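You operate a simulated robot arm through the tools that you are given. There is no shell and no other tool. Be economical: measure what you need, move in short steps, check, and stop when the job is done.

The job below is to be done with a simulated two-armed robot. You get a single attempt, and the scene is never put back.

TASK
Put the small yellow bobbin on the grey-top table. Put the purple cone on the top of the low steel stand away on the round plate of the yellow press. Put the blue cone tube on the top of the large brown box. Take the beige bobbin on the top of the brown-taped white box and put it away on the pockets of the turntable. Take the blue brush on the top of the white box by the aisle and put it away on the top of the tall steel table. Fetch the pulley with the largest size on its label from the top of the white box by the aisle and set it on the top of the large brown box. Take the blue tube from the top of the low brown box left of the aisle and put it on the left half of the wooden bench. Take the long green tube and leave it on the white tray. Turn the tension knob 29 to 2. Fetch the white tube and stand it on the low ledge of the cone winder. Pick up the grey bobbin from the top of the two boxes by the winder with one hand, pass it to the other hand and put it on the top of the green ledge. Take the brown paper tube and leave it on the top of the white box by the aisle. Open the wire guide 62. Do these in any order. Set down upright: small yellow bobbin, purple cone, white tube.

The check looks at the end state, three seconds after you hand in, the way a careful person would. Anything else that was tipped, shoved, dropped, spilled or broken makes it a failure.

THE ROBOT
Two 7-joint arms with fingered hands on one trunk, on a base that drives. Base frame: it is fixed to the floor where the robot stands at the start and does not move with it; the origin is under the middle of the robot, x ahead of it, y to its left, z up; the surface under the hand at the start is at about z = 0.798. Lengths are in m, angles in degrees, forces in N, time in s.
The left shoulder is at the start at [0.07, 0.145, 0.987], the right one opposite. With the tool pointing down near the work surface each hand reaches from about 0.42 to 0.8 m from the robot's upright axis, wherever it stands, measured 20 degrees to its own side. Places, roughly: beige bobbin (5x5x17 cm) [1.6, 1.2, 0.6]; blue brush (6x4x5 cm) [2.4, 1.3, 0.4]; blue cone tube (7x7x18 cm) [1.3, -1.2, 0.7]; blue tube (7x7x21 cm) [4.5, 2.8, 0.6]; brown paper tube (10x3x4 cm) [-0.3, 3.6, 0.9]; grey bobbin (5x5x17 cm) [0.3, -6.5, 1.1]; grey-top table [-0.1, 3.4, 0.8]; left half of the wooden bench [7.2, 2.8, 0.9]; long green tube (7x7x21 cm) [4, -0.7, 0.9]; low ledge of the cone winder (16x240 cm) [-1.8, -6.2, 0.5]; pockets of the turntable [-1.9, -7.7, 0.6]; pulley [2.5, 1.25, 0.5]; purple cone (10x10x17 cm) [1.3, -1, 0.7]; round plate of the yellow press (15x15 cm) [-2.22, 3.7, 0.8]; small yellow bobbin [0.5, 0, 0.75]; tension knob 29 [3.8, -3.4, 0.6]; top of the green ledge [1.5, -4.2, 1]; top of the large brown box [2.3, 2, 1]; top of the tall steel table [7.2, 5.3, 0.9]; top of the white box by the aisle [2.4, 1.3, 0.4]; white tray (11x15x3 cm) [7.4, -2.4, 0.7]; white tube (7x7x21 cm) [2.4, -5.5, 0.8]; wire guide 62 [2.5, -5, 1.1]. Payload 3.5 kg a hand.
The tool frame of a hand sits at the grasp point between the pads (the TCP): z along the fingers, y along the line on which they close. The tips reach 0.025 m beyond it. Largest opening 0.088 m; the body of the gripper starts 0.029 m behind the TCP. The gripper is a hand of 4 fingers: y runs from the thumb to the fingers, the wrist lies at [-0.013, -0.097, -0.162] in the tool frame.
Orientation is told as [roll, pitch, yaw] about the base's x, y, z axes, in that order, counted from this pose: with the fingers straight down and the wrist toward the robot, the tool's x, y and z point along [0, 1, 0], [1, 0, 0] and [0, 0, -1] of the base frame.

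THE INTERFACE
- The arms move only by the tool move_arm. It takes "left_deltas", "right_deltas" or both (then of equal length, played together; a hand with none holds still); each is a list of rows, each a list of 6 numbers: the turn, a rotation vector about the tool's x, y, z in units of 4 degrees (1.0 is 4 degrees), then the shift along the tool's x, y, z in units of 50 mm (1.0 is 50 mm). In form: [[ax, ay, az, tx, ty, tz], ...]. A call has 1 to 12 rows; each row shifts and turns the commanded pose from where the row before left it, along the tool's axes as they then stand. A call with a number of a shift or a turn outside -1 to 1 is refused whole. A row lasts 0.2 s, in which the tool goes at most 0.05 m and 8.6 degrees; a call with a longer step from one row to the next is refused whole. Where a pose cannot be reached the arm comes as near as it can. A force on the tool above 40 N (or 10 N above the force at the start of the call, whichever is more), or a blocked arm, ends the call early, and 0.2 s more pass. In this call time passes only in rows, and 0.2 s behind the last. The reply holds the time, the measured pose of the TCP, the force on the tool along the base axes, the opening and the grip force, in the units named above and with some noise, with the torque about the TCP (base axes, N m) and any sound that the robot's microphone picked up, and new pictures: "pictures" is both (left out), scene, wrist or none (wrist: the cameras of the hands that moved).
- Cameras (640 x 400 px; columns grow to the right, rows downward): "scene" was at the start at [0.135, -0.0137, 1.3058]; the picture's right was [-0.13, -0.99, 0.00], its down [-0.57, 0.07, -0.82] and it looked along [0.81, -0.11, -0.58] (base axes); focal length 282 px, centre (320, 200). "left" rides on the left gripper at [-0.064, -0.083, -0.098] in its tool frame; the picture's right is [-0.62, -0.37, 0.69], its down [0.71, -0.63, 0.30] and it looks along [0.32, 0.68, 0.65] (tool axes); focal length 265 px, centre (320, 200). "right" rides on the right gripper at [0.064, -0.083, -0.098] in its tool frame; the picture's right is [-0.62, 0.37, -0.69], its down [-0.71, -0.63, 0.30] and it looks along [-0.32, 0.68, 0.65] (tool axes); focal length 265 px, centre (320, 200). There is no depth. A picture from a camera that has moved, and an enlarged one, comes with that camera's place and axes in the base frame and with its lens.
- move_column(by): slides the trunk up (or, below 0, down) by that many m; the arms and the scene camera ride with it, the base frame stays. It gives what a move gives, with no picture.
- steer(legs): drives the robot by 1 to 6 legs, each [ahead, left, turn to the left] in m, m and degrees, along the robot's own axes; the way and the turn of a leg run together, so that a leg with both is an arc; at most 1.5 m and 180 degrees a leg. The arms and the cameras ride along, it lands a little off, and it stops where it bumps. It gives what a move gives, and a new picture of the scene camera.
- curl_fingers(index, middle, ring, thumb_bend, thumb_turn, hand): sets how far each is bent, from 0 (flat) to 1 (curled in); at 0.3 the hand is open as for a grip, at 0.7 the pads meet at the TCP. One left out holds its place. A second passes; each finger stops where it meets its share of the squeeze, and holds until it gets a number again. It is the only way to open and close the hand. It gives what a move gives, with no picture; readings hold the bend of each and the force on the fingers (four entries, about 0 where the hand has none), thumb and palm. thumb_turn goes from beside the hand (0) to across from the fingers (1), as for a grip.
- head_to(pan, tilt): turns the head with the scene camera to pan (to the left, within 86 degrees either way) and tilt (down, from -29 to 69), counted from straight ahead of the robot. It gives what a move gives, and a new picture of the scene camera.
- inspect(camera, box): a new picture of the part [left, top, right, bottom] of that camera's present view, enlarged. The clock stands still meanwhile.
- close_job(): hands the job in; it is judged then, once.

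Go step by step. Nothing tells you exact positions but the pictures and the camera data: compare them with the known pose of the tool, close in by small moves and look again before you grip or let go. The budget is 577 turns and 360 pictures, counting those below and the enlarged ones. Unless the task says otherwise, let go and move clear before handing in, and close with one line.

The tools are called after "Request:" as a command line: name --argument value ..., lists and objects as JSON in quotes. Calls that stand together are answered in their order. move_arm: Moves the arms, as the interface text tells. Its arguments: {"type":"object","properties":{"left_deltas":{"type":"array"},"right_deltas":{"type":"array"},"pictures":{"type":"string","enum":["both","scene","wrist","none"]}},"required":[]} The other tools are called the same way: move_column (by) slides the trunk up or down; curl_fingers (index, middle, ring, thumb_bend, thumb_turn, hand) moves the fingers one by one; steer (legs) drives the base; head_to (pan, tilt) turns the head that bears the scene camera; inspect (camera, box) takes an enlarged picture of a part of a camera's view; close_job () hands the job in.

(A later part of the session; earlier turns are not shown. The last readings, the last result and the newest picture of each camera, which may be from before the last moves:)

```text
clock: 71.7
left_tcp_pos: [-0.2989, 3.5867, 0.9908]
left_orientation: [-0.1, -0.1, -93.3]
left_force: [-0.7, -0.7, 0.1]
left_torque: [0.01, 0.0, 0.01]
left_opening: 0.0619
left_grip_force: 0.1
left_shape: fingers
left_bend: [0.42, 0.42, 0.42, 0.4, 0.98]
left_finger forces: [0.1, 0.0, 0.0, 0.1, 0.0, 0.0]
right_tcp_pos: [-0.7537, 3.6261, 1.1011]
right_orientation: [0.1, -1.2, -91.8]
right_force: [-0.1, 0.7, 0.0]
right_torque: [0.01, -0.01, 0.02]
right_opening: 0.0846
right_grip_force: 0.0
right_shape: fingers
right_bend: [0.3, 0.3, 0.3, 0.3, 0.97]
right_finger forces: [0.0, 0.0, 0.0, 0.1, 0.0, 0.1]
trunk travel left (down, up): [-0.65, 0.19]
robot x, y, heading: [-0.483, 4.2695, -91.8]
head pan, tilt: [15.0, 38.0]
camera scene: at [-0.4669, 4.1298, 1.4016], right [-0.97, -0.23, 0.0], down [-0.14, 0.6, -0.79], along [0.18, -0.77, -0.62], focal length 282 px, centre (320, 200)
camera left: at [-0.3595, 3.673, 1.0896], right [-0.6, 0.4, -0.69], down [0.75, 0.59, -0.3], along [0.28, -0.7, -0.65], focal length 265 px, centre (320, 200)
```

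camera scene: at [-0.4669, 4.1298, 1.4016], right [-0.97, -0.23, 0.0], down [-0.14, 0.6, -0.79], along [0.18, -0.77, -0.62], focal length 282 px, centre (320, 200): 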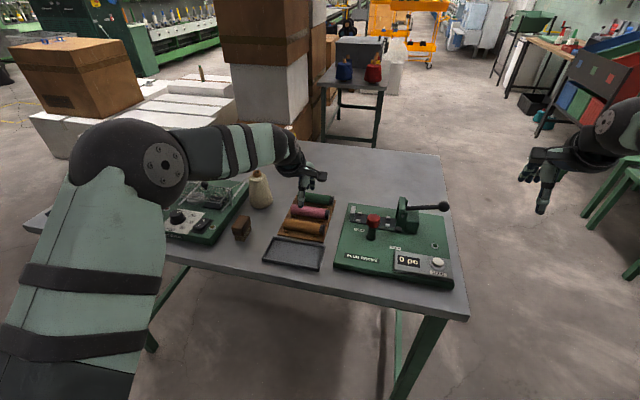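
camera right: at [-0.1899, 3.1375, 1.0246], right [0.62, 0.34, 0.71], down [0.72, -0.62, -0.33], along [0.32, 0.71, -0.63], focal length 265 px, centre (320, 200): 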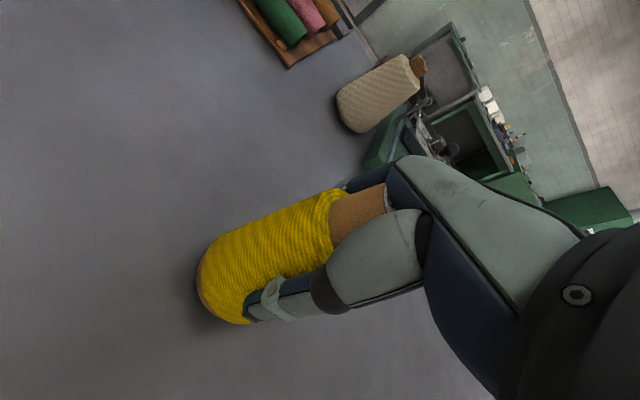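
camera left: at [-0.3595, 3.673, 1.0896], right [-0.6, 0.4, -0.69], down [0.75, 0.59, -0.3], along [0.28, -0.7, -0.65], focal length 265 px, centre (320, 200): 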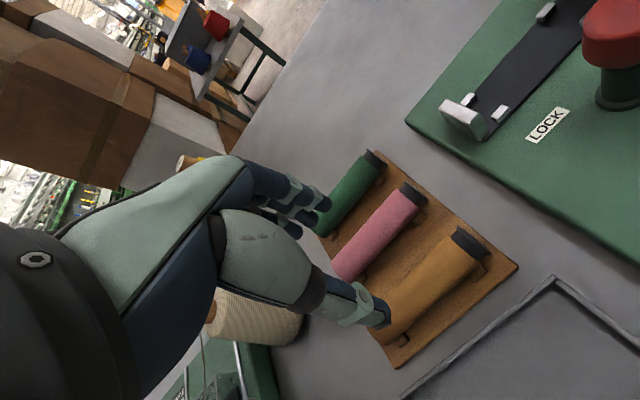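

Now I align the yaw with the tube, shift back 1 cm and come lower.

Request:
move_arm --left_deltas '[[0, 0, -0.8, 0, -0.22, 0.5], [0, 0, -0.7, 0, 0, 0.8], [0, 0, 0, 0, 0, 0.4], [0, 0, 0, 0, 0, 0]]' --pictures "wrist"

Request:
inspect --camera "scene" --box '[260, 160, 356, 240]'

```text
clock: 72.7
left_tcp_pos: [-0.2998, 3.5971, 0.9047]
left_orientation: [0.0, 0.1, -87.5]
left_force: [-0.3, 0.1, 1.1]
left_torque: [0.05, 0.0, 0.02]
left_opening: 0.062
left_grip_force: 0.0
left_shape: fingers
left_bend: [0.42, 0.42, 0.42, 0.4, 0.98]
left_finger forces: [0.0, 0.0, 0.0, 0.0, 0.1, 0.0]
right_tcp_pos: [-0.7549, 3.6254, 1.101]
right_orientation: [0.0, -1.4, -91.7]
right_force: [0.1, -0.5, -0.1]
right_torque: [0.01, -0.04, 0.02]
right_opening: 0.0846
right_grip_force: 0.0
right_shape: fingers
right_bend: [0.3, 0.3, 0.3, 0.3, 0.97]
right_finger forces: [0.0, 0.0, 0.1, 0.0, 0.0, 0.0]
trunk travel left (down, up): [-0.65, 0.19]
robot x, y, heading: [-0.4862, 4.2697, -91.9]
head pan, tilt: [15.0, 38.0]
camera left: at [-0.3693, 3.6775, 1.0039], right [-0.64, 0.34, -0.69], down [0.68, 0.66, -0.3], along [0.36, -0.67, -0.65], focal length 265 px, centre (320, 200)
```

left: 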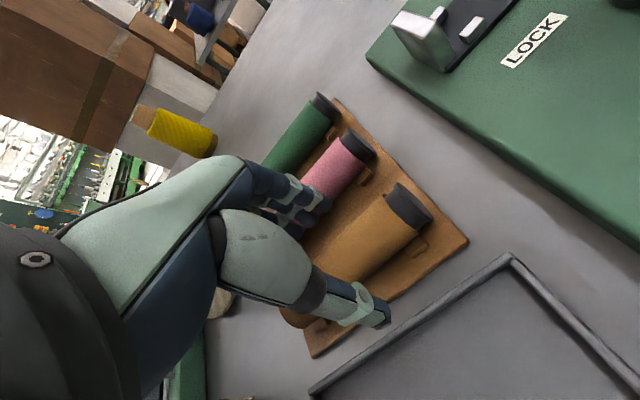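

```text
5.00 times, centred on (308, 200) of scene
camera zoom: at [-0.4674, 4.1307, 1.4017], right [-0.97, -0.23, 0.0], down [-0.14, 0.6, -0.79], along [0.18, -0.77, -0.62], focal length 1410 px, centre (380, 200)
```

zoom: 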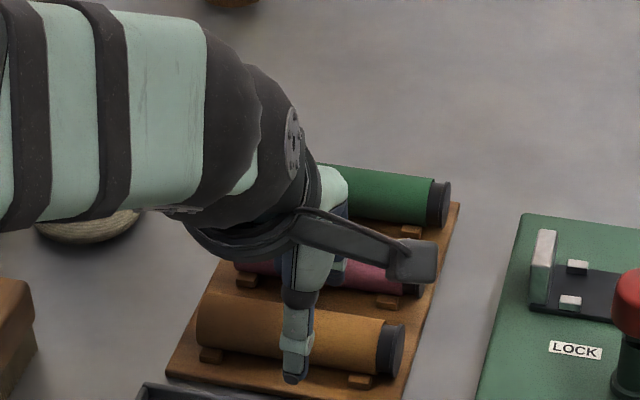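

Thumb and fingers straddle the brown tube. I'll lower to grip height and close.

Request:
move_arm --left_deltas '[[0, 0, 0, 0, 0.05, 0.25], [0, 0, 0, 0, 0, 0.2], [0, 0, 0, 0, 0, 0]]' --pictures "none"

Request:
curl_fingers --hand "left" --index 0.7 --middle 0.7 --ring 0.7 --thumb_bend 0.7

Request:
move_arm --left_deltas '[[0, 0, 0, 0, 0, -0.4], [0, 0, 0, 0, 0, -0.8]]' --pictures "both"

```text
clock: 73.5
left_tcp_pos: [-0.2997, 3.5963, 0.8837]
left_orientation: [0.0, -0.1, -87.4]
left_force: [1.1, 2.1, 4.6]
left_torque: [-0.12, -0.03, 0.03]
left_opening: 0.0617
left_grip_force: 2.5
left_shape: fingers
left_bend: [0.42, 0.43, 0.42, 0.4, 0.98]
left_finger forces: [0.0, 4.9, 0.0, 0.0, 0.0, 0.0]
right_tcp_pos: [-0.755, 3.6272, 1.1005]
right_orientation: [0.2, -1.4, -91.7]
right_force: [-0.4, -0.3, -0.6]
right_torque: [0.0, -0.02, -0.01]
right_opening: 0.0851
right_grip_force: 0.1
right_shape: fingers
right_bend: [0.3, 0.3, 0.3, 0.3, 0.97]
right_finger forces: [0.1, 0.0, 0.0, 0.0, 0.1, 0.1]
trunk travel left (down, up): [-0.65, 0.19]
robot x, y, heading: [-0.4834, 4.2666, -92.0]
head pan, tilt: [15.0, 38.0]
```

```text
clock: 74.5
left_tcp_pos: [-0.2996, 3.5953, 0.8842]
left_orientation: [0.0, -0.1, -87.4]
left_force: [0.4, -1.6, 3.1]
left_torque: [-0.06, -0.01, -0.15]
left_opening: 0.0192
left_grip_force: 11.0
left_shape: fingers
left_bend: [0.64, 0.65, 0.64, 0.59, 0.97]
left_finger forces: [4.1, 3.8, 4.2, 0.1, 10.1, 0.0]
right_tcp_pos: [-0.7541, 3.6266, 1.1004]
right_orientation: [0.1, -1.4, -91.7]
right_force: [0.3, 0.2, 0.9]
right_torque: [-0.04, -0.01, 0.04]
right_opening: 0.0849
right_grip_force: 0.0
right_shape: fingers
right_bend: [0.3, 0.3, 0.3, 0.3, 0.97]
right_finger forces: [0.1, 0.0, 0.0, 0.0, 0.0, 0.1]
trunk travel left (down, up): [-0.65, 0.19]
robot x, y, heading: [-0.4836, 4.2634, -91.6]
head pan, tilt: [15.0, 38.0]
```

```text
clock: 75.1
left_tcp_pos: [-0.3007, 3.5973, 0.9445]
left_orientation: [0.1, 0.0, -87.3]
left_force: [0.0, 0.3, -0.1]
left_torque: [-0.05, -0.01, 0.03]
left_opening: 0.0195
left_grip_force: 9.0
left_shape: fingers
left_bend: [0.64, 0.66, 0.67, 0.6, 0.95]
left_finger forces: [5.0, 2.6, 2.2, 0.0, 9.5, 0.0]
right_tcp_pos: [-0.7565, 3.6268, 1.1018]
right_orientation: [0.2, -1.4, -91.7]
right_force: [0.4, 0.8, -0.7]
right_torque: [0.03, 0.02, 0.02]
right_opening: 0.0849
right_grip_force: 0.1
right_shape: fingers
right_bend: [0.3, 0.3, 0.3, 0.3, 0.97]
right_finger forces: [0.0, 0.0, 0.0, 0.0, 0.0, 0.0]
trunk travel left (down, up): [-0.65, 0.19]
robot x, y, heading: [-0.4831, 4.2674, -91.6]
head pan, tilt: [15.0, 38.0]
camera scene: at [-0.468, 4.132, 1.4018], right [-0.97, -0.23, 0.0], down [-0.14, 0.6, -0.79], along [0.18, -0.77, -0.61], focal length 282 px, centre (320, 200)
camera left: at [-0.3704, 3.677, 1.0443], right [-0.64, 0.34, -0.69], down [0.69, 0.66, -0.3], along [0.36, -0.67, -0.65], focal length 265 px, centre (320, 200)
```

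scene: 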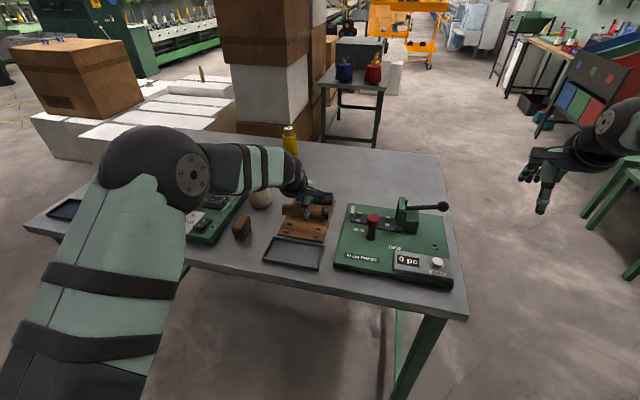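
left: 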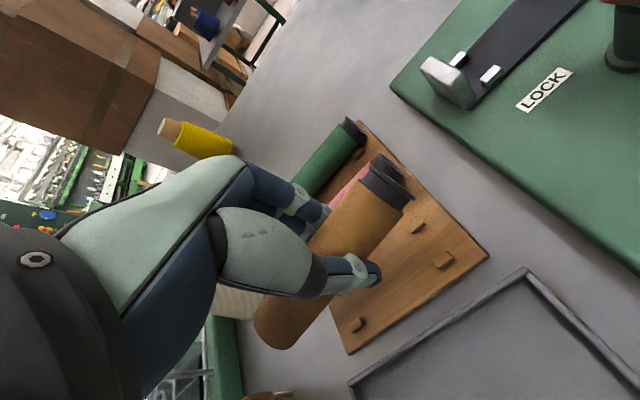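

The brown tube is lifted. I'll raise it clear and check the rack.

Request:
move_arm --left_deltas '[[0, 0, 0, 0, 0, -1], [0, 0, 0, 0, 0, -1], [0, 0, 0, 0, 0, -1], [0, 0, 0, 0, 0, -0.8]]' --pictures "scene"

```text
clock: 76.1
left_tcp_pos: [-0.3029, 3.5962, 1.1348]
left_orientation: [0.1, 0.0, -87.4]
left_force: [0.4, 0.0, 0.5]
left_torque: [-0.01, -0.02, 0.02]
left_opening: 0.0193
left_grip_force: 9.6
left_shape: fingers
left_bend: [0.64, 0.67, 0.67, 0.6, 0.95]
left_finger forces: [4.9, 2.4, 2.1, 0.1, 9.3, 0.0]
right_tcp_pos: [-0.7551, 3.6268, 1.1015]
right_orientation: [0.1, -1.4, -91.8]
right_force: [0.6, -0.1, -0.5]
right_torque: [0.0, -0.02, 0.02]
right_opening: 0.0849
right_grip_force: 0.1
right_shape: fingers
right_bend: [0.3, 0.3, 0.3, 0.3, 0.97]
right_finger forces: [0.1, 0.0, 0.1, 0.0, 0.0, 0.0]
trunk travel left (down, up): [-0.65, 0.19]
robot x, y, heading: [-0.4842, 4.2685, -92.0]
head pan, tilt: [15.0, 38.0]
camera scene: at [-0.4678, 4.1311, 1.4017], right [-0.97, -0.23, 0.0], down [-0.14, 0.6, -0.79], along [0.18, -0.77, -0.62], focal length 282 px, centre (320, 200)
```

scene: 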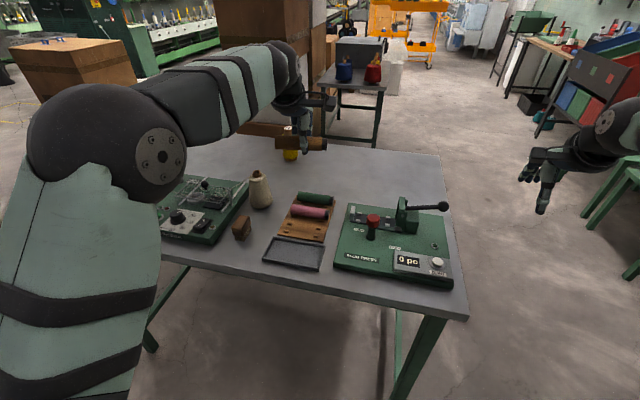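

The rack is undisturbed. Next is the area to the east, so I'll look that way.

Request:
head_to --pan 55 --tilt 22

```text
clock: 77.2
left_tcp_pos: [-0.3018, 3.5964, 1.1336]
left_orientation: [-0.1, 0.0, -87.4]
left_force: [-0.2, 0.2, -1.5]
left_torque: [0.04, 0.0, 0.03]
left_opening: 0.0191
left_grip_force: 9.5
left_shape: fingers
left_bend: [0.64, 0.67, 0.67, 0.6, 0.95]
left_finger forces: [4.9, 2.5, 2.1, 0.0, 9.3, 0.1]
right_tcp_pos: [-0.7546, 3.626, 1.1001]
right_orientation: [0.0, -1.4, -91.8]
right_force: [-0.5, -0.3, 0.4]
right_torque: [-0.02, 0.01, -0.01]
right_opening: 0.0847
right_grip_force: 0.1
right_shape: fingers
right_bend: [0.3, 0.3, 0.3, 0.3, 0.97]
right_finger forces: [0.0, 0.1, 0.1, 0.0, 0.0, 0.0]
trunk travel left (down, up): [-0.65, 0.19]
robot x, y, heading: [-0.4838, 4.2706, -91.5]
head pan, tilt: [55.0, 22.0]
camera scene: at [-0.413, 4.1588, 1.4268], right [-0.6, -0.8, 0.0], down [-0.3, 0.22, -0.93], along [0.74, -0.55, -0.38], focal length 282 px, centre (320, 200)
```

scene: 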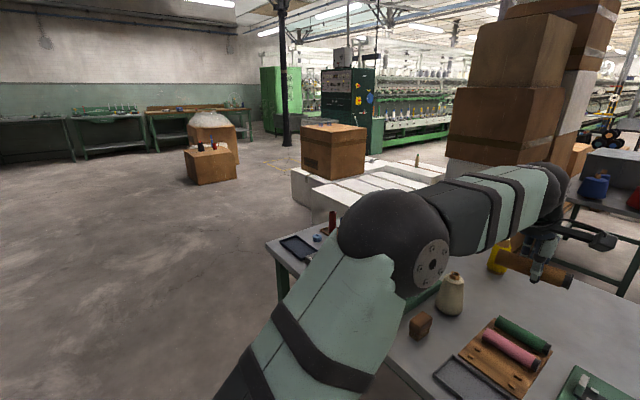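

It's open floor to the east. I'll back off, turn to +x and drive along y≈4.5.

Request:
steer --legs '[[-0.3, 0, 0], [0, 0, 91.6], [1.5, 0, 0], [1.5, 0, 0]]'

Request:
head_to --pan -80 --tilt 30

```text
clock: 97.1
left_tcp_pos: [3.1613, 4.9106, 1.1343]
left_orientation: [-0.1, 0.0, 7.4]
left_force: [0.0, -1.1, 0.5]
left_torque: [0.05, -0.02, -0.01]
left_opening: 0.0185
left_grip_force: 8.7
left_shape: fingers
left_bend: [0.64, 0.67, 0.67, 0.61, 0.95]
left_finger forces: [4.6, 2.4, 2.1, 0.0, 8.9, 0.0]
right_tcp_pos: [3.1702, 4.4566, 1.1008]
right_orientation: [0.0, -1.4, 3.0]
right_force: [1.0, 0.5, 0.3]
right_torque: [0.0, 0.0, 0.0]
right_opening: 0.0849
right_grip_force: 0.0
right_shape: fingers
right_bend: [0.3, 0.3, 0.3, 0.3, 0.97]
right_finger forces: [0.0, 0.0, 0.1, 0.0, 0.0, 0.1]
trunk travel left (down, up): [-0.65, 0.19]
robot x, y, heading: [2.5092, 4.6763, 3.0]
head pan, tilt: [55.0, 22.0]
camera scene: at [2.6056, 4.7531, 1.4268], right [0.85, -0.53, 0.0], down [-0.2, -0.32, -0.93], along [0.49, 0.79, -0.37], focal length 282 px, centre (320, 200)
```

scene: 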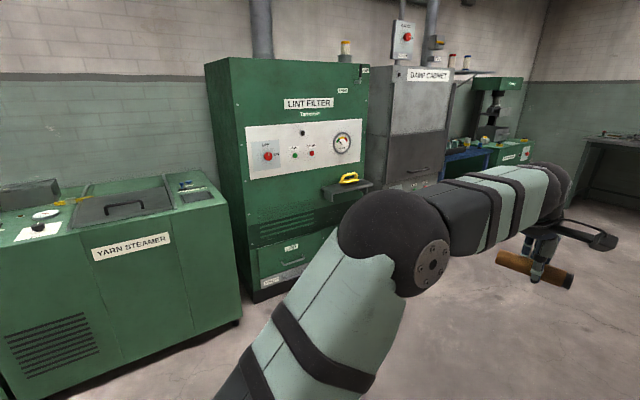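

```text
clock: 99.3
left_tcp_pos: [3.1611, 4.9112, 1.1338]
left_orientation: [0.0, 0.0, 7.3]
left_force: [-0.1, 0.0, 0.1]
left_torque: [0.02, -0.02, -0.03]
left_opening: 0.0188
left_grip_force: 8.7
left_shape: fingers
left_bend: [0.64, 0.67, 0.67, 0.61, 0.95]
left_finger forces: [4.6, 2.5, 1.9, 0.1, 8.9, 0.0]
right_tcp_pos: [3.1696, 4.4569, 1.1008]
right_orientation: [0.0, -1.4, 3.0]
right_force: [0.4, 0.8, 0.3]
right_torque: [0.0, 0.02, 0.01]
right_opening: 0.0847
right_grip_force: 0.0
right_shape: fingers
right_bend: [0.3, 0.3, 0.3, 0.3, 0.97]
right_finger forces: [0.0, 0.0, 0.0, 0.1, 0.1, 0.0]
trunk travel left (down, up): [-0.65, 0.19]
robot x, y, heading: [2.5086, 4.6721, 3.3]
head pan, tilt: [-80.0, 30.0]
camera scene: at [2.5772, 4.5863, 1.414], right [-0.97, -0.23, 0.0], down [-0.11, 0.49, -0.87], along [0.2, -0.84, -0.5], focal length 282 px, centre (320, 200)
```

scene: 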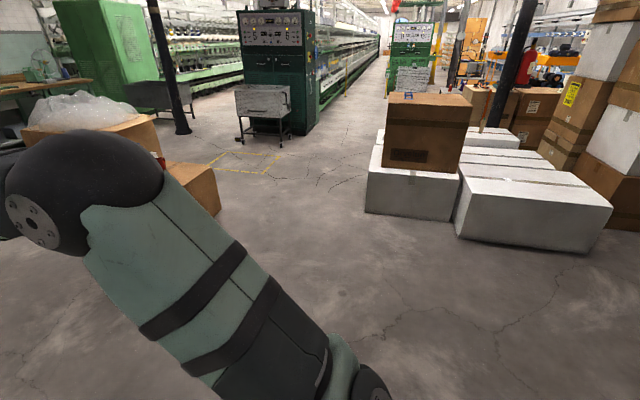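

The large brown box sits on a white box (east face x≈2.7), and there is a free lane at x 2.8–4.0. I'll drive down it to y≈1.5.

Request:
steer --legs '[[0, 0, -93.1], [0, 0.85, 0], [1.5, 0, 0], [1.45, 0, 0]]'

```text
clock: 121.4
left_tcp_pos: [3.6439, 1.1131, 1.135]
left_orientation: [-0.1, 0.0, -84.2]
left_force: [-0.3, -0.3, 0.0]
left_torque: [0.0, 0.02, 0.01]
left_opening: 0.018
left_grip_force: 8.8
left_shape: fingers
left_bend: [0.64, 0.67, 0.67, 0.61, 0.95]
left_finger forces: [4.4, 2.3, 1.9, 0.0, 8.5, 0.0]
right_tcp_pos: [3.1897, 1.117, 1.1013]
right_orientation: [-0.1, -1.4, -88.7]
right_force: [0.0, -0.4, -0.1]
right_torque: [0.0, 0.01, 0.03]
right_opening: 0.0847
right_grip_force: 0.1
right_shape: fingers
right_bend: [0.3, 0.3, 0.3, 0.3, 0.97]
right_finger forces: [0.0, 0.0, 0.0, 0.0, 0.0, 0.1]
trunk travel left (down, up): [-0.65, 0.19]
robot x, y, heading: [3.4279, 1.774, -88.8]
head pan, tilt: [-80.0, 30.0]
camera scene: at [3.337, 1.7018, 1.414], right [-0.2, 0.98, 0.0], down [0.49, 0.1, -0.87], along [-0.85, -0.17, -0.5], focal length 282 px, centre (320, 200)
```

scene: 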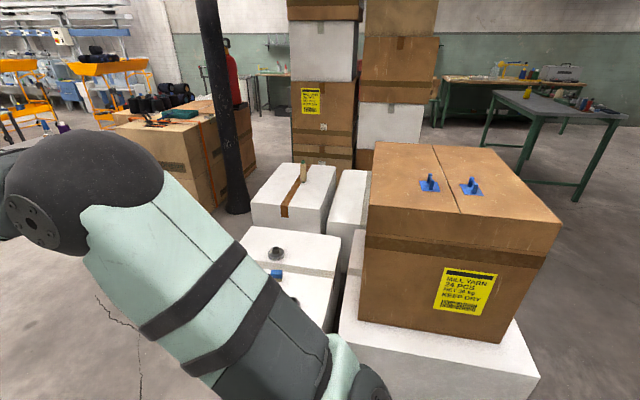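

The white box by the aisle shows pulleys and a blue brush, with the beige bobbin beyond. I'll drive to face it (heading 180) and look down.

Request:
steer --legs '[[0.5, 0, 0], [0, 0, -91.2], [0.22, 0, 0]]'

Request:
head_to --pan 0 --tilt 50

```text
clock: 129.5
left_tcp_pos: [2.5584, 1.0543, 1.1353]
left_orientation: [0.0, -0.1, -174.8]
left_force: [0.5, -0.6, 0.8]
left_torque: [0.0, -0.01, 0.0]
left_opening: 0.0175
left_grip_force: 7.8
left_shape: fingers
left_bend: [0.64, 0.67, 0.67, 0.61, 0.95]
left_finger forces: [4.2, 2.3, 1.8, 0.1, 8.1, 0.0]
right_tcp_pos: [2.5703, 1.5082, 1.1011]
right_orientation: [0.0, -1.4, -179.5]
right_force: [0.3, -0.9, -0.2]
right_torque: [0.03, -0.01, 0.02]
right_opening: 0.0848
right_grip_force: 0.1
right_shape: fingers
right_bend: [0.3, 0.3, 0.3, 0.3, 0.97]
right_finger forces: [0.0, 0.0, 0.0, 0.1, 0.0, 0.0]
trunk travel left (down, up): [-0.65, 0.19]
robot x, y, heading: [3.2224, 1.2658, -179.6]
head pan, tilt: [-80.0, 30.0]
camera scene: at [3.1525, 1.3507, 1.4141], right [0.98, 0.19, 0.0], down [0.09, -0.49, -0.87], along [-0.16, 0.85, -0.5], focal length 282 px, centre (320, 200)
```

scene: 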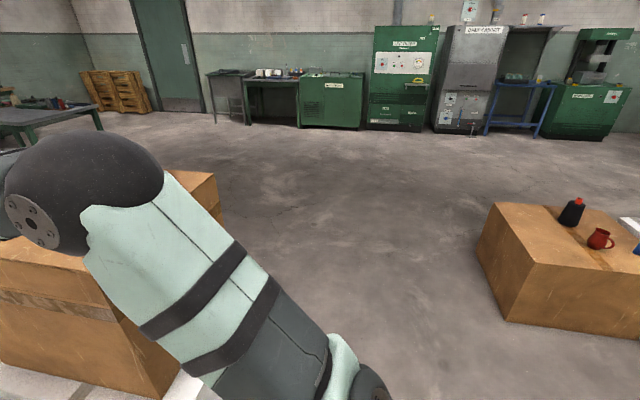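

```text
clock: 131.0
left_tcp_pos: [2.5584, 1.0539, 1.1343]
left_orientation: [0.0, -0.1, -174.9]
left_force: [-0.7, 0.1, -0.3]
left_torque: [0.01, 0.04, 0.02]
left_opening: 0.018
left_grip_force: 8.2
left_shape: fingers
left_bend: [0.64, 0.67, 0.67, 0.61, 0.95]
left_finger forces: [4.2, 2.3, 1.8, 0.0, 8.1, 0.0]
right_tcp_pos: [2.5688, 1.5083, 1.1011]
right_orientation: [-0.1, -1.4, -179.4]
right_force: [-0.1, 0.3, -0.2]
right_torque: [0.05, 0.0, -0.01]
right_opening: 0.0847
right_grip_force: 0.2
right_shape: fingers
right_bend: [0.3, 0.3, 0.3, 0.3, 0.97]
right_finger forces: [0.1, 0.0, 0.0, 0.0, 0.1, 0.0]
trunk travel left (down, up): [-0.65, 0.19]
robot x, y, heading: [3.2206, 1.267, -179.4]
head pan, tilt: [0.0, 50.0]
camera scene: at [3.0913, 1.2609, 1.3845], right [-0.01, 1.0, 0.0], down [0.77, 0.01, -0.64], along [-0.64, -0.01, -0.77], focal length 282 px, centre (320, 200)
```

scene: 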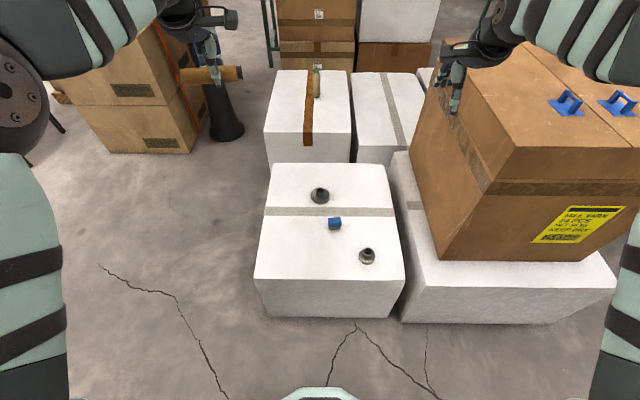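

Now I see the aisle box clearly (x 2.03–2.66, y 1.02–1.56). I'll zoom in on the pulleys and brush.

Request:
inspect --camera "scene" --box '[270, 165, 398, 285]'

```text
3.33 times, centred on (334, 225) of scene
camera zoom: at [3.0913, 1.2609, 1.3845], right [-0.01, 1.0, 0.0], down [0.77, 0.01, -0.64], along [-0.64, -0.01, -0.77], focal length 940 px, centre (273, 117)
```

zoom: 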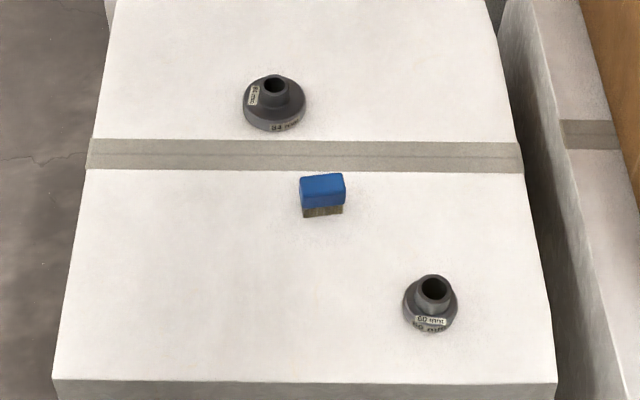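

Request:
inspect --camera "scene" --box '[310, 182, 334, 197]'

Request:
inspect --camera "scene" --box '[355, 244, 379, 259]'

```text
16.00 times, centred on (322, 190) of scene
camera zoom: at [3.0913, 1.2609, 1.3845], right [-0.01, 1.0, 0.0], down [0.77, 0.01, -0.64], along [-0.64, -0.01, -0.77], focal length 4512 px, centre (288, 368)
```

zoom: 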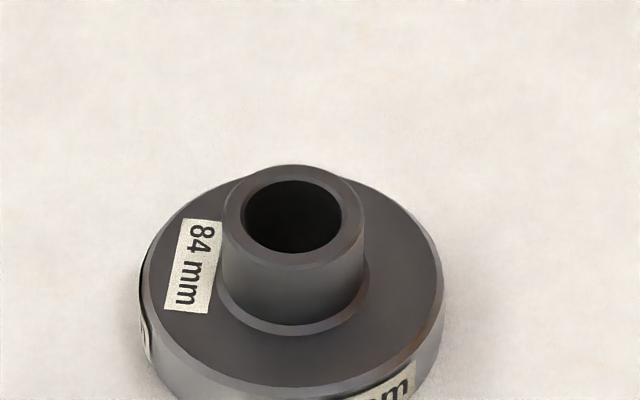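

```text
16.00 times, centred on (367, 252) of scene
camera zoom: at [3.0913, 1.2609, 1.3845], right [-0.01, 1.0, 0.0], down [0.77, 0.01, -0.64], along [-0.64, -0.01, -0.77], focal length 4512 px, centre (-432, -624)
```

zoom: 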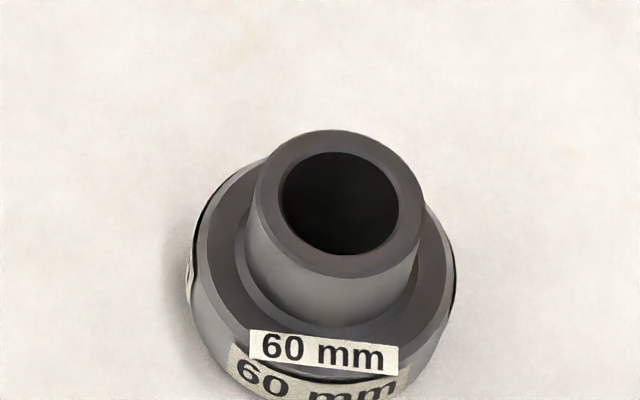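

The 84 mm pulley (far one) is the target. First I'll lay the brown tube on the near-left free area: pull the right hand inward, then lower the trunk.

Request:
move_arm --right_deltas '[[0, 0, 0, 1, 0, 0], [0, 0, 0, 1, 0, 0], [0, 0, 0, 0.6, 0, 0], [0, 0, 0, 0, -1, 0]]' --left_deltas '[[0, 0, 0, 0, 0.4, 0], [0, 0, 0, -0.5, 0.4, 0], [0, 0, 0, -0.6, 0, 0], [0, 0, 0, -0.6, 0, 0]]' --pictures "none"

Request:
move_column --by -0.45

Request:
head_to --pan 10 --tilt 50

```text
clock: 132.0
left_tcp_pos: [2.5142, 1.1369, 1.1367]
left_orientation: [0.1, -0.2, -174.9]
left_force: [-0.9, -0.7, -0.5]
left_torque: [0.02, 0.04, 0.01]
left_opening: 0.0173
left_grip_force: 7.8
left_shape: fingers
left_bend: [0.64, 0.67, 0.67, 0.61, 0.95]
left_finger forces: [4.2, 2.2, 1.9, 0.0, 8.1, 0.0]
right_tcp_pos: [2.6217, 1.3778, 1.102]
right_orientation: [0.1, -1.5, -179.3]
right_force: [0.1, -0.3, 0.1]
right_torque: [-0.01, 0.03, -0.01]
right_opening: 0.0846
right_grip_force: 0.0
right_shape: fingers
right_bend: [0.3, 0.3, 0.3, 0.3, 0.97]
right_finger forces: [0.0, 0.0, 0.1, 0.1, 0.0, 0.0]
trunk travel left (down, up): [-0.65, 0.19]
robot x, y, heading: [3.2199, 1.2625, -179.4]
head pan, tilt: [0.0, 50.0]
```

```text
refused: -0.45 is not a number from -0.4 to 0.4
```

```text
clock: 132.8
left_tcp_pos: [2.5113, 1.1355, 1.1344]
left_orientation: [0.1, 0.0, -174.8]
left_force: [0.4, -0.6, 0.0]
left_torque: [0.01, 0.01, -0.04]
left_opening: 0.0175
left_grip_force: 8.0
left_shape: fingers
left_bend: [0.64, 0.67, 0.67, 0.61, 0.95]
left_finger forces: [4.2, 2.2, 1.8, 0.1, 7.9, 0.1]
right_tcp_pos: [2.6181, 1.3769, 1.1014]
right_orientation: [0.0, -1.4, -179.4]
right_force: [0.1, -0.4, -0.7]
right_torque: [0.02, 0.03, 0.0]
right_opening: 0.0848
right_grip_force: 0.1
right_shape: fingers
right_bend: [0.3, 0.3, 0.3, 0.3, 0.97]
right_finger forces: [0.0, 0.1, 0.0, 0.1, 0.0, 0.1]
trunk travel left (down, up): [-0.65, 0.19]
robot x, y, heading: [3.2206, 1.2658, -179.3]
head pan, tilt: [10.0, 50.0]
camera scene: at [3.0922, 1.2474, 1.3844], right [-0.19, 0.98, 0.0], down [0.75, 0.14, -0.64], along [-0.63, -0.12, -0.77], focal length 282 px, centre (320, 200)
```

scene: 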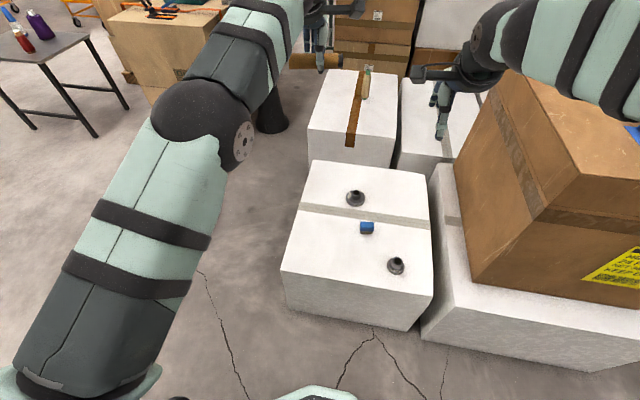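

Lowering the trunk by 0.4.

Request:
move_column --by -0.4

Request:
move_arm --left_deltas '[[0, 0, 0, 0, 0, 1], [0, 0, 0, 0, 0, 1], [0, 0, 0, 0, 0, 1], [0, 0, 0, 0, 0, 1]]' --pictures "both"

```text
clock: 136.6
left_tcp_pos: [2.5115, 1.1354, 0.7346]
left_orientation: [0.1, 0.0, -175.0]
left_force: [-0.3, -1.0, -0.4]
left_torque: [0.03, 0.0, -0.02]
left_opening: 0.0173
left_grip_force: 7.8
left_shape: fingers
left_bend: [0.64, 0.67, 0.67, 0.61, 0.95]
left_finger forces: [4.1, 2.2, 1.8, 0.0, 8.0, 0.0]
right_tcp_pos: [2.6183, 1.3775, 0.6997]
right_orientation: [0.0, -1.3, -179.4]
right_force: [-0.8, -0.5, 0.3]
right_torque: [-0.01, 0.02, -0.02]
right_opening: 0.0849
right_grip_force: 0.0
right_shape: fingers
right_bend: [0.3, 0.3, 0.3, 0.3, 0.97]
right_finger forces: [0.1, 0.1, 0.0, 0.1, 0.1, 0.0]
trunk travel left (down, up): [-0.25, 0.59]
robot x, y, heading: [3.2178, 1.2644, -178.9]
head pan, tilt: [10.0, 50.0]
```

```text
clock: 137.6
left_tcp_pos: [2.5108, 1.1355, 0.5322]
left_orientation: [0.0, 0.0, -174.9]
left_force: [0.1, -0.2, -0.3]
left_torque: [0.02, 0.06, 0.01]
left_opening: 0.017
left_grip_force: 7.8
left_shape: fingers
left_bend: [0.64, 0.67, 0.67, 0.62, 0.95]
left_finger forces: [4.2, 2.1, 1.6, 0.0, 7.8, 0.0]
right_tcp_pos: [2.6175, 1.3774, 0.7006]
right_orientation: [0.1, -1.3, -179.4]
right_force: [0.3, 0.9, 0.5]
right_torque: [0.01, 0.02, 0.04]
right_opening: 0.0849
right_grip_force: 0.1
right_shape: fingers
right_bend: [0.3, 0.3, 0.3, 0.3, 0.97]
right_finger forces: [0.0, 0.0, 0.1, 0.0, 0.0, 0.1]
trunk travel left (down, up): [-0.25, 0.59]
robot x, y, heading: [3.2239, 1.269, -179.1]
head pan, tilt: [10.0, 50.0]
camera scene: at [3.0921, 1.2473, 0.9844], right [-0.19, 0.98, 0.0], down [0.75, 0.14, -0.64], along [-0.63, -0.12, -0.77], focal length 282 px, centre (320, 200)
camera left: at [2.5875, 1.2061, 0.6318], right [0.31, 0.65, -0.69], down [0.69, -0.66, -0.3], along [-0.65, -0.38, -0.65], focal length 265 px, centre (320, 200)
```

scene: 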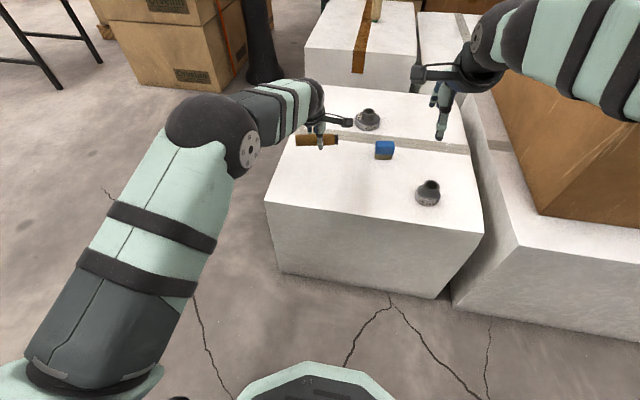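
left: 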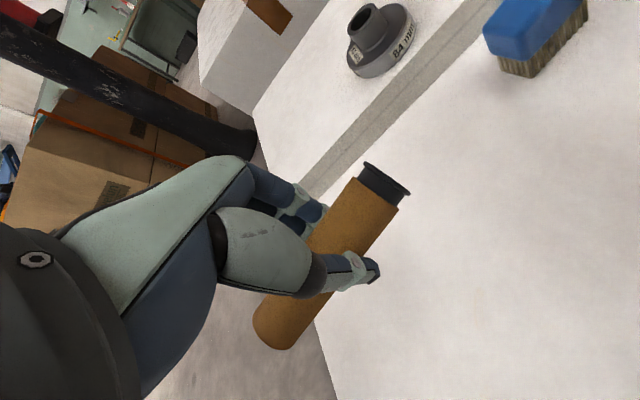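

The tube is above the free corner. I'll shift it 2 cm inward and lower close to the surface.

Request:
move_arm --left_deltas '[[0, 0, 0, -0.4, 0, 0.6], [0, 0, 0, 0, 0, 0.9], [0, 0, 0, 0, 0, 0.3], [0, 0, 0, 0, 0, 0]]' --pictures "wrist"

```text
clock: 138.6
left_tcp_pos: [2.5085, 1.1556, 0.4468]
left_orientation: [0.0, -0.4, -174.9]
left_force: [0.9, 1.7, 11.9]
left_torque: [0.05, -0.29, 0.01]
left_opening: 0.0174
left_grip_force: 13.4
left_shape: fingers
left_bend: [0.64, 0.67, 0.68, 0.62, 0.95]
left_finger forces: [4.2, 2.2, 1.5, 0.1, 18.8, 0.0]
right_tcp_pos: [2.6204, 1.3781, 0.7014]
right_orientation: [0.1, -1.4, -179.4]
right_force: [0.3, -0.6, 0.1]
right_torque: [-0.01, 0.0, -0.03]
right_opening: 0.085
right_grip_force: 0.1
right_shape: fingers
right_bend: [0.3, 0.3, 0.3, 0.3, 0.97]
right_finger forces: [0.0, 0.0, 0.0, 0.0, 0.1, 0.0]
trunk travel left (down, up): [-0.25, 0.59]
robot x, y, heading: [3.2193, 1.2677, -179.3]
head pan, tilt: [10.0, 50.0]
camera left: at [2.5856, 1.2261, 0.5459], right [0.31, 0.65, -0.69], down [0.69, -0.66, -0.31], along [-0.66, -0.38, -0.65], focal length 265 px, centre (320, 200)
```

left: 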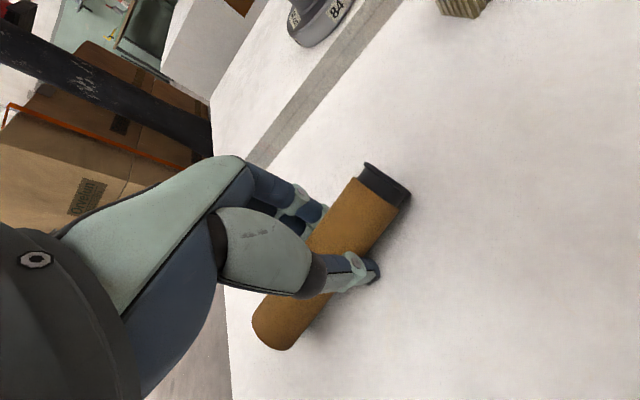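

The tube touches the box (12 N). I'll open the fingers and lift away.

Request:
curl_fingers --hand "left" --index 0.4 --middle 0.4 --ring 0.4 --thumb_bend 0.36

Request:
move_arm --left_deltas '[[0, 0, 0, 0, 0, -0.3], [0, 0, 0, 0, 0, -0.9], [0, 0, 0, 0, 0, -1]]' --pictures "both"

```text
clock: 139.6
left_tcp_pos: [2.5099, 1.1558, 0.4464]
left_orientation: [0.0, -0.2, -174.9]
left_force: [5.6, 0.6, 12.2]
left_torque: [-0.12, 0.19, 0.04]
left_opening: 0.0673
left_grip_force: 6.2
left_shape: fingers
left_bend: [0.4, 0.47, 0.4, 0.36, 0.97]
left_finger forces: [0.0, 11.8, 0.0, 0.1, 0.0, 0.0]
right_tcp_pos: [2.6203, 1.3769, 0.7021]
right_orientation: [0.1, -1.6, -179.4]
right_force: [0.3, 0.4, -0.2]
right_torque: [0.01, -0.02, 0.06]
right_opening: 0.0846
right_grip_force: 0.1
right_shape: fingers
right_bend: [0.3, 0.3, 0.3, 0.3, 0.97]
right_finger forces: [0.0, 0.1, 0.0, 0.0, 0.0, 0.1]
trunk travel left (down, up): [-0.25, 0.59]
robot x, y, heading: [3.2188, 1.2643, -179.3]
head pan, tilt: [10.0, 50.0]
```

```text
clock: 140.4
left_tcp_pos: [2.5102, 1.1546, 0.5541]
left_orientation: [0.0, 0.0, -174.9]
left_force: [0.2, 0.4, 0.5]
left_torque: [0.01, 0.0, 0.03]
left_opening: 0.0675
left_grip_force: 0.1
left_shape: fingers
left_bend: [0.4, 0.4, 0.4, 0.36, 0.97]
left_finger forces: [0.0, 0.0, 0.0, 0.0, 0.0, 0.1]
right_tcp_pos: [2.6181, 1.3766, 0.7015]
right_orientation: [0.1, -1.4, -179.5]
right_force: [-1.2, -0.3, -0.3]
right_torque: [-0.01, 0.0, 0.02]
right_opening: 0.0849
right_grip_force: 0.0
right_shape: fingers
right_bend: [0.3, 0.3, 0.3, 0.3, 0.97]
right_finger forces: [0.1, 0.0, 0.1, 0.0, 0.1, 0.0]
trunk travel left (down, up): [-0.25, 0.59]
robot x, y, heading: [3.221, 1.2611, -179.4]
head pan, tilt: [10.0, 50.0]
camera scene: at [3.0932, 1.2475, 0.9845], right [-0.19, 0.98, 0.0], down [0.75, 0.14, -0.64], along [-0.63, -0.12, -0.77], focal length 282 px, centre (320, 200)
camera left: at [2.586, 1.2245, 0.6527], right [0.31, 0.65, -0.69], down [0.69, -0.66, -0.3], along [-0.65, -0.38, -0.65], focal length 265 px, centre (320, 200)
```

scene: 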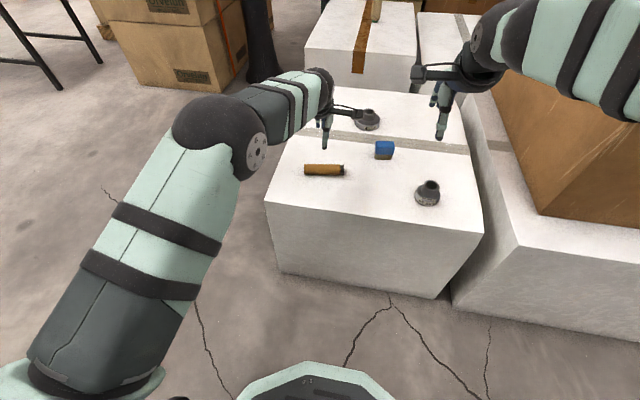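
left: 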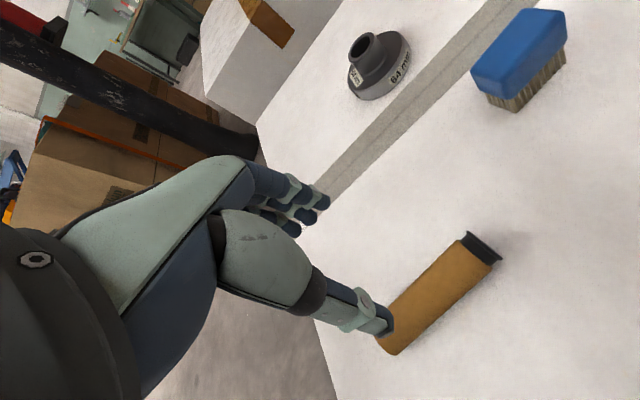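

The tube lies on the aisle box. I'll drive to the box's south side to reach the pulley and brush together.

Request:
move_arm --left_deltas '[[0, 0, 0, 0, -0.5, -0.8], [0, 0, 0, 0, -0.5, -0.8], [0, 0, 0, 0, -0.5, -0.8]]' --pictures "none"

Request:
steer --legs '[[-0.15, 0, 0], [0, 0.85, 0], [0, 0, -90], [0, 1.1, 0], [0.16, 0, 0]]'

```text
clock: 141.2
left_tcp_pos: [2.587, 1.1612, 0.6747]
left_orientation: [0.0, 0.1, -174.9]
left_force: [0.2, -0.5, 0.6]
left_torque: [-0.02, 0.0, -0.01]
left_opening: 0.0675
left_grip_force: 0.0
left_shape: fingers
left_bend: [0.4, 0.4, 0.4, 0.36, 0.97]
left_finger forces: [0.0, 0.0, 0.0, 0.1, 0.0, 0.1]
right_tcp_pos: [2.6186, 1.3765, 0.6999]
right_orientation: [0.1, -1.6, -179.4]
right_force: [0.3, 0.1, 0.0]
right_torque: [0.01, 0.05, -0.01]
right_opening: 0.0848
right_grip_force: 0.0
right_shape: fingers
right_bend: [0.3, 0.3, 0.3, 0.3, 0.97]
right_finger forces: [0.0, 0.1, 0.0, 0.0, 0.0, 0.0]
trunk travel left (down, up): [-0.25, 0.59]
robot x, y, heading: [3.2206, 1.2637, -179.3]
head pan, tilt: [10.0, 50.0]
```

```text
clock: 156.8
left_tcp_pos: [2.1976, 1.2595, 0.6744]
left_orientation: [0.0, 0.0, 92.6]
left_force: [0.2, -0.5, 0.1]
left_torque: [-0.01, -0.03, 0.02]
left_opening: 0.0675
left_grip_force: 0.1
left_shape: fingers
left_bend: [0.4, 0.4, 0.4, 0.36, 0.97]
left_finger forces: [0.0, 0.0, 0.0, 0.1, 0.0, 0.0]
right_tcp_pos: [2.4115, 1.2154, 0.7006]
right_orientation: [0.1, -1.2, 88.3]
right_force: [-0.1, 0.1, 0.7]
right_torque: [-0.03, 0.0, -0.03]
right_opening: 0.085
right_grip_force: 0.0
right_shape: fingers
right_bend: [0.3, 0.3, 0.3, 0.3, 0.97]
right_finger forces: [0.1, 0.1, 0.0, 0.0, 0.1, 0.0]
trunk travel left (down, up): [-0.25, 0.59]
robot x, y, heading: [2.2726, 0.6187, 88.0]
head pan, tilt: [10.0, 50.0]
camera scene: at [2.2612, 0.7437, 0.9844], right [0.99, 0.14, 0.0], down [0.11, -0.76, -0.64], along [-0.09, 0.64, -0.77], focal length 282 px, centre (320, 200)
```

scene: 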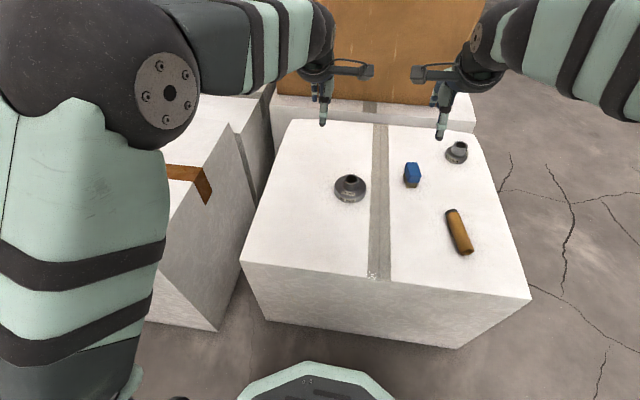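

Pulley hub at about (2.266, 1.25), brush at about (2.428, 1.324). I'll bring both hands above their things.

Request:
move_arm --left_deltas '[[0, 0, 0, -0.65, -0.13, 0], [0, 0, 0, -0.7, -0.13, 0], [0, 0, 0, 0, 0, 1], [0, 0, 0, 0, 0, 0.7]]' --right_deltas '[[0, 0, 0, -0.14, 0.9, 0], [0, 0, 0, -0.14, 0.9, 0], [0, 0, 0, 0, 0.4, 0.8], [0, 0, 0, 0, 0, 0.9]]' --pictures "both"

```text
clock: 157.8
left_tcp_pos: [2.2637, 1.2476, 0.5885]
left_orientation: [0.0, 0.0, 92.6]
left_force: [-0.4, 0.4, 0.0]
left_torque: [0.0, -0.03, 0.01]
left_opening: 0.0673
left_grip_force: 0.1
left_shape: fingers
left_bend: [0.4, 0.4, 0.4, 0.36, 0.97]
left_finger forces: [0.0, 0.0, 0.1, 0.1, 0.0, 0.1]
right_tcp_pos: [2.4286, 1.33, 0.6166]
right_orientation: [0.2, -1.3, 88.2]
right_force: [0.0, 0.7, -0.7]
right_torque: [-0.01, 0.02, 0.03]
right_opening: 0.0848
right_grip_force: 0.1
right_shape: fingers
right_bend: [0.3, 0.3, 0.3, 0.3, 0.97]
right_finger forces: [0.0, 0.0, 0.0, 0.0, 0.0, 0.0]
trunk travel left (down, up): [-0.25, 0.59]
robot x, y, heading: [2.2731, 0.6181, 88.2]
head pan, tilt: [10.0, 50.0]
camera scene: at [2.2612, 0.7436, 0.9845], right [0.99, 0.14, 0.0], down [0.11, -0.76, -0.64], along [-0.09, 0.64, -0.77], focal length 282 px, centre (320, 200)
camera right: at [2.3622, 1.2446, 0.7142], right [0.63, 0.33, 0.7], down [0.69, -0.65, -0.32], along [0.35, 0.69, -0.64], focal length 265 px, centre (320, 200)
camera left: at [2.3323, 1.1676, 0.6872], right [0.64, -0.34, -0.69], down [-0.69, -0.66, -0.3], along [-0.35, 0.67, -0.65], focal length 265 px, centre (320, 200)
```

scene: 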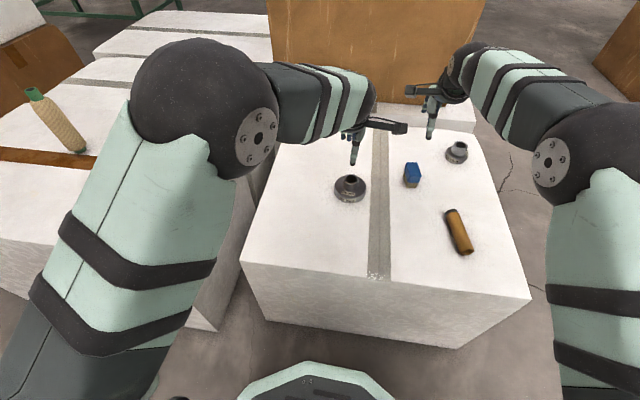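
right: 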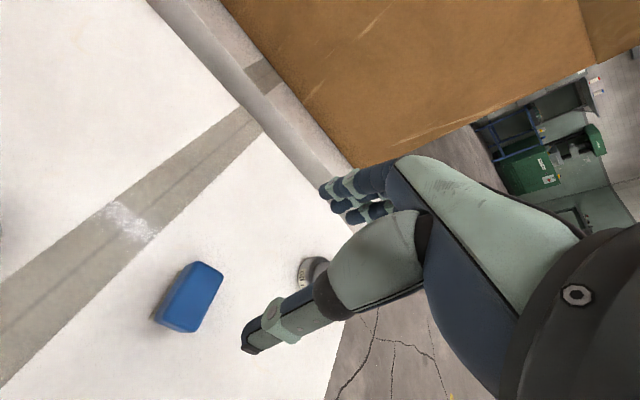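
left: 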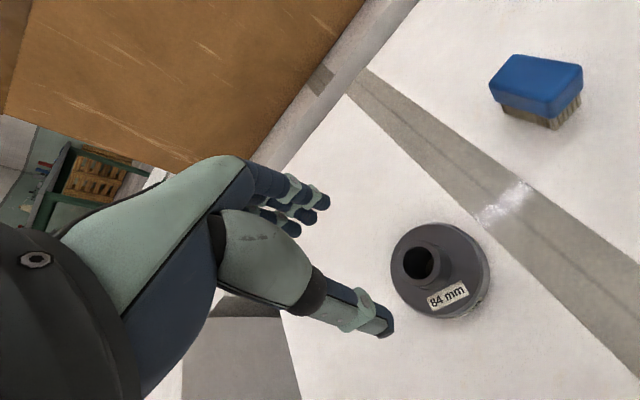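

Refined: hub top (2.271, 1.254, 0.462) and brush (2.428, 1.314, top 0.465, turned about 10°). I'll come down to just above both.

Request:
move_arm --left_deltas '[[0, 0, 0, -0.15, 0.13, 0.5], [0, 0, 0, 0, 0, 0.6], [0, 0, 0, 0, 0, 0.6], [0, 0, 0, 0, 0, 0.25], [0, 0, 0, 0, 0, 0]]' --right_deltas '[[0, 0, -0.85, 0, -0.32, 0.7], [0, 0, -0.85, 0, 0, 0.7], [0, 0, -0.8, 0, 0, 0.7], [0, 0, 0, 0, 0, 0.6], [0, 0, 0, 0, 0, 0]]' --pictures "both"

```text
clock: 159.0
left_tcp_pos: [2.2727, 1.2551, 0.4931]
left_orientation: [0.0, -0.1, 92.7]
left_force: [-0.4, 0.2, -0.5]
left_torque: [0.0, 0.0, -0.02]
left_opening: 0.0676
left_grip_force: 0.0
left_shape: fingers
left_bend: [0.4, 0.4, 0.4, 0.36, 0.97]
left_finger forces: [0.0, 0.0, 0.0, 0.0, 0.0, 0.0]
right_tcp_pos: [2.4304, 1.315, 0.4828]
right_orientation: [-0.1, -1.4, 98.1]
right_force: [0.9, -0.2, -0.9]
right_torque: [0.03, -0.01, 0.0]
right_opening: 0.0847
right_grip_force: 0.0
right_shape: fingers
right_bend: [0.3, 0.3, 0.3, 0.3, 0.97]
right_finger forces: [0.1, 0.0, 0.0, 0.0, 0.0, 0.0]
trunk travel left (down, up): [-0.25, 0.59]
robot x, y, heading: [2.2781, 0.6204, 88.3]
head pan, tilt: [10.0, 50.0]
camera scene: at [2.2611, 0.743, 0.9845], right [0.99, 0.14, 0.0], down [0.11, -0.76, -0.64], along [-0.09, 0.64, -0.77], focal length 282 px, centre (320, 200)
camera right: at [2.3779, 1.2197, 0.5805], right [0.56, 0.44, 0.7], down [0.8, -0.51, -0.32], along [0.22, 0.74, -0.64], focal length 265 px, centre (320, 200)
camera left: at [2.3403, 1.1748, 0.5915], right [0.64, -0.34, -0.69], down [-0.69, -0.66, -0.3], along [-0.36, 0.67, -0.65], focal length 265 px, centre (320, 200)
```

scene: 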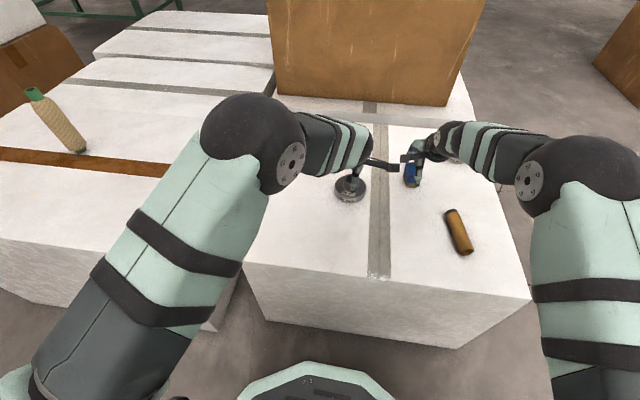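
right: 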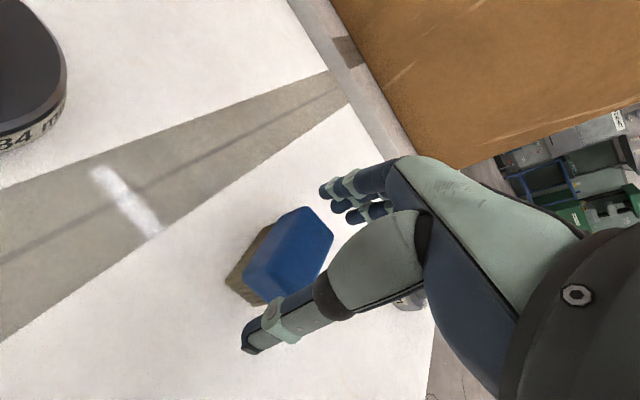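
left: 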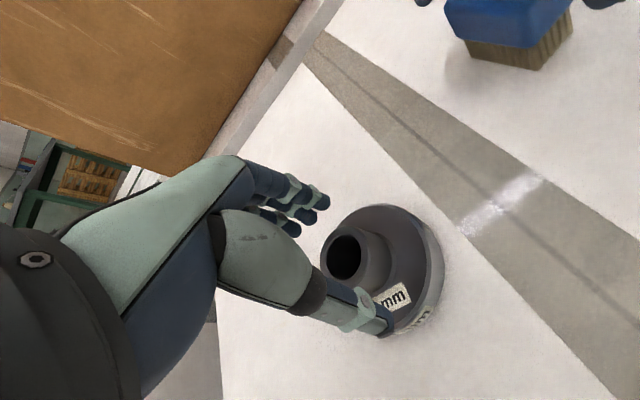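

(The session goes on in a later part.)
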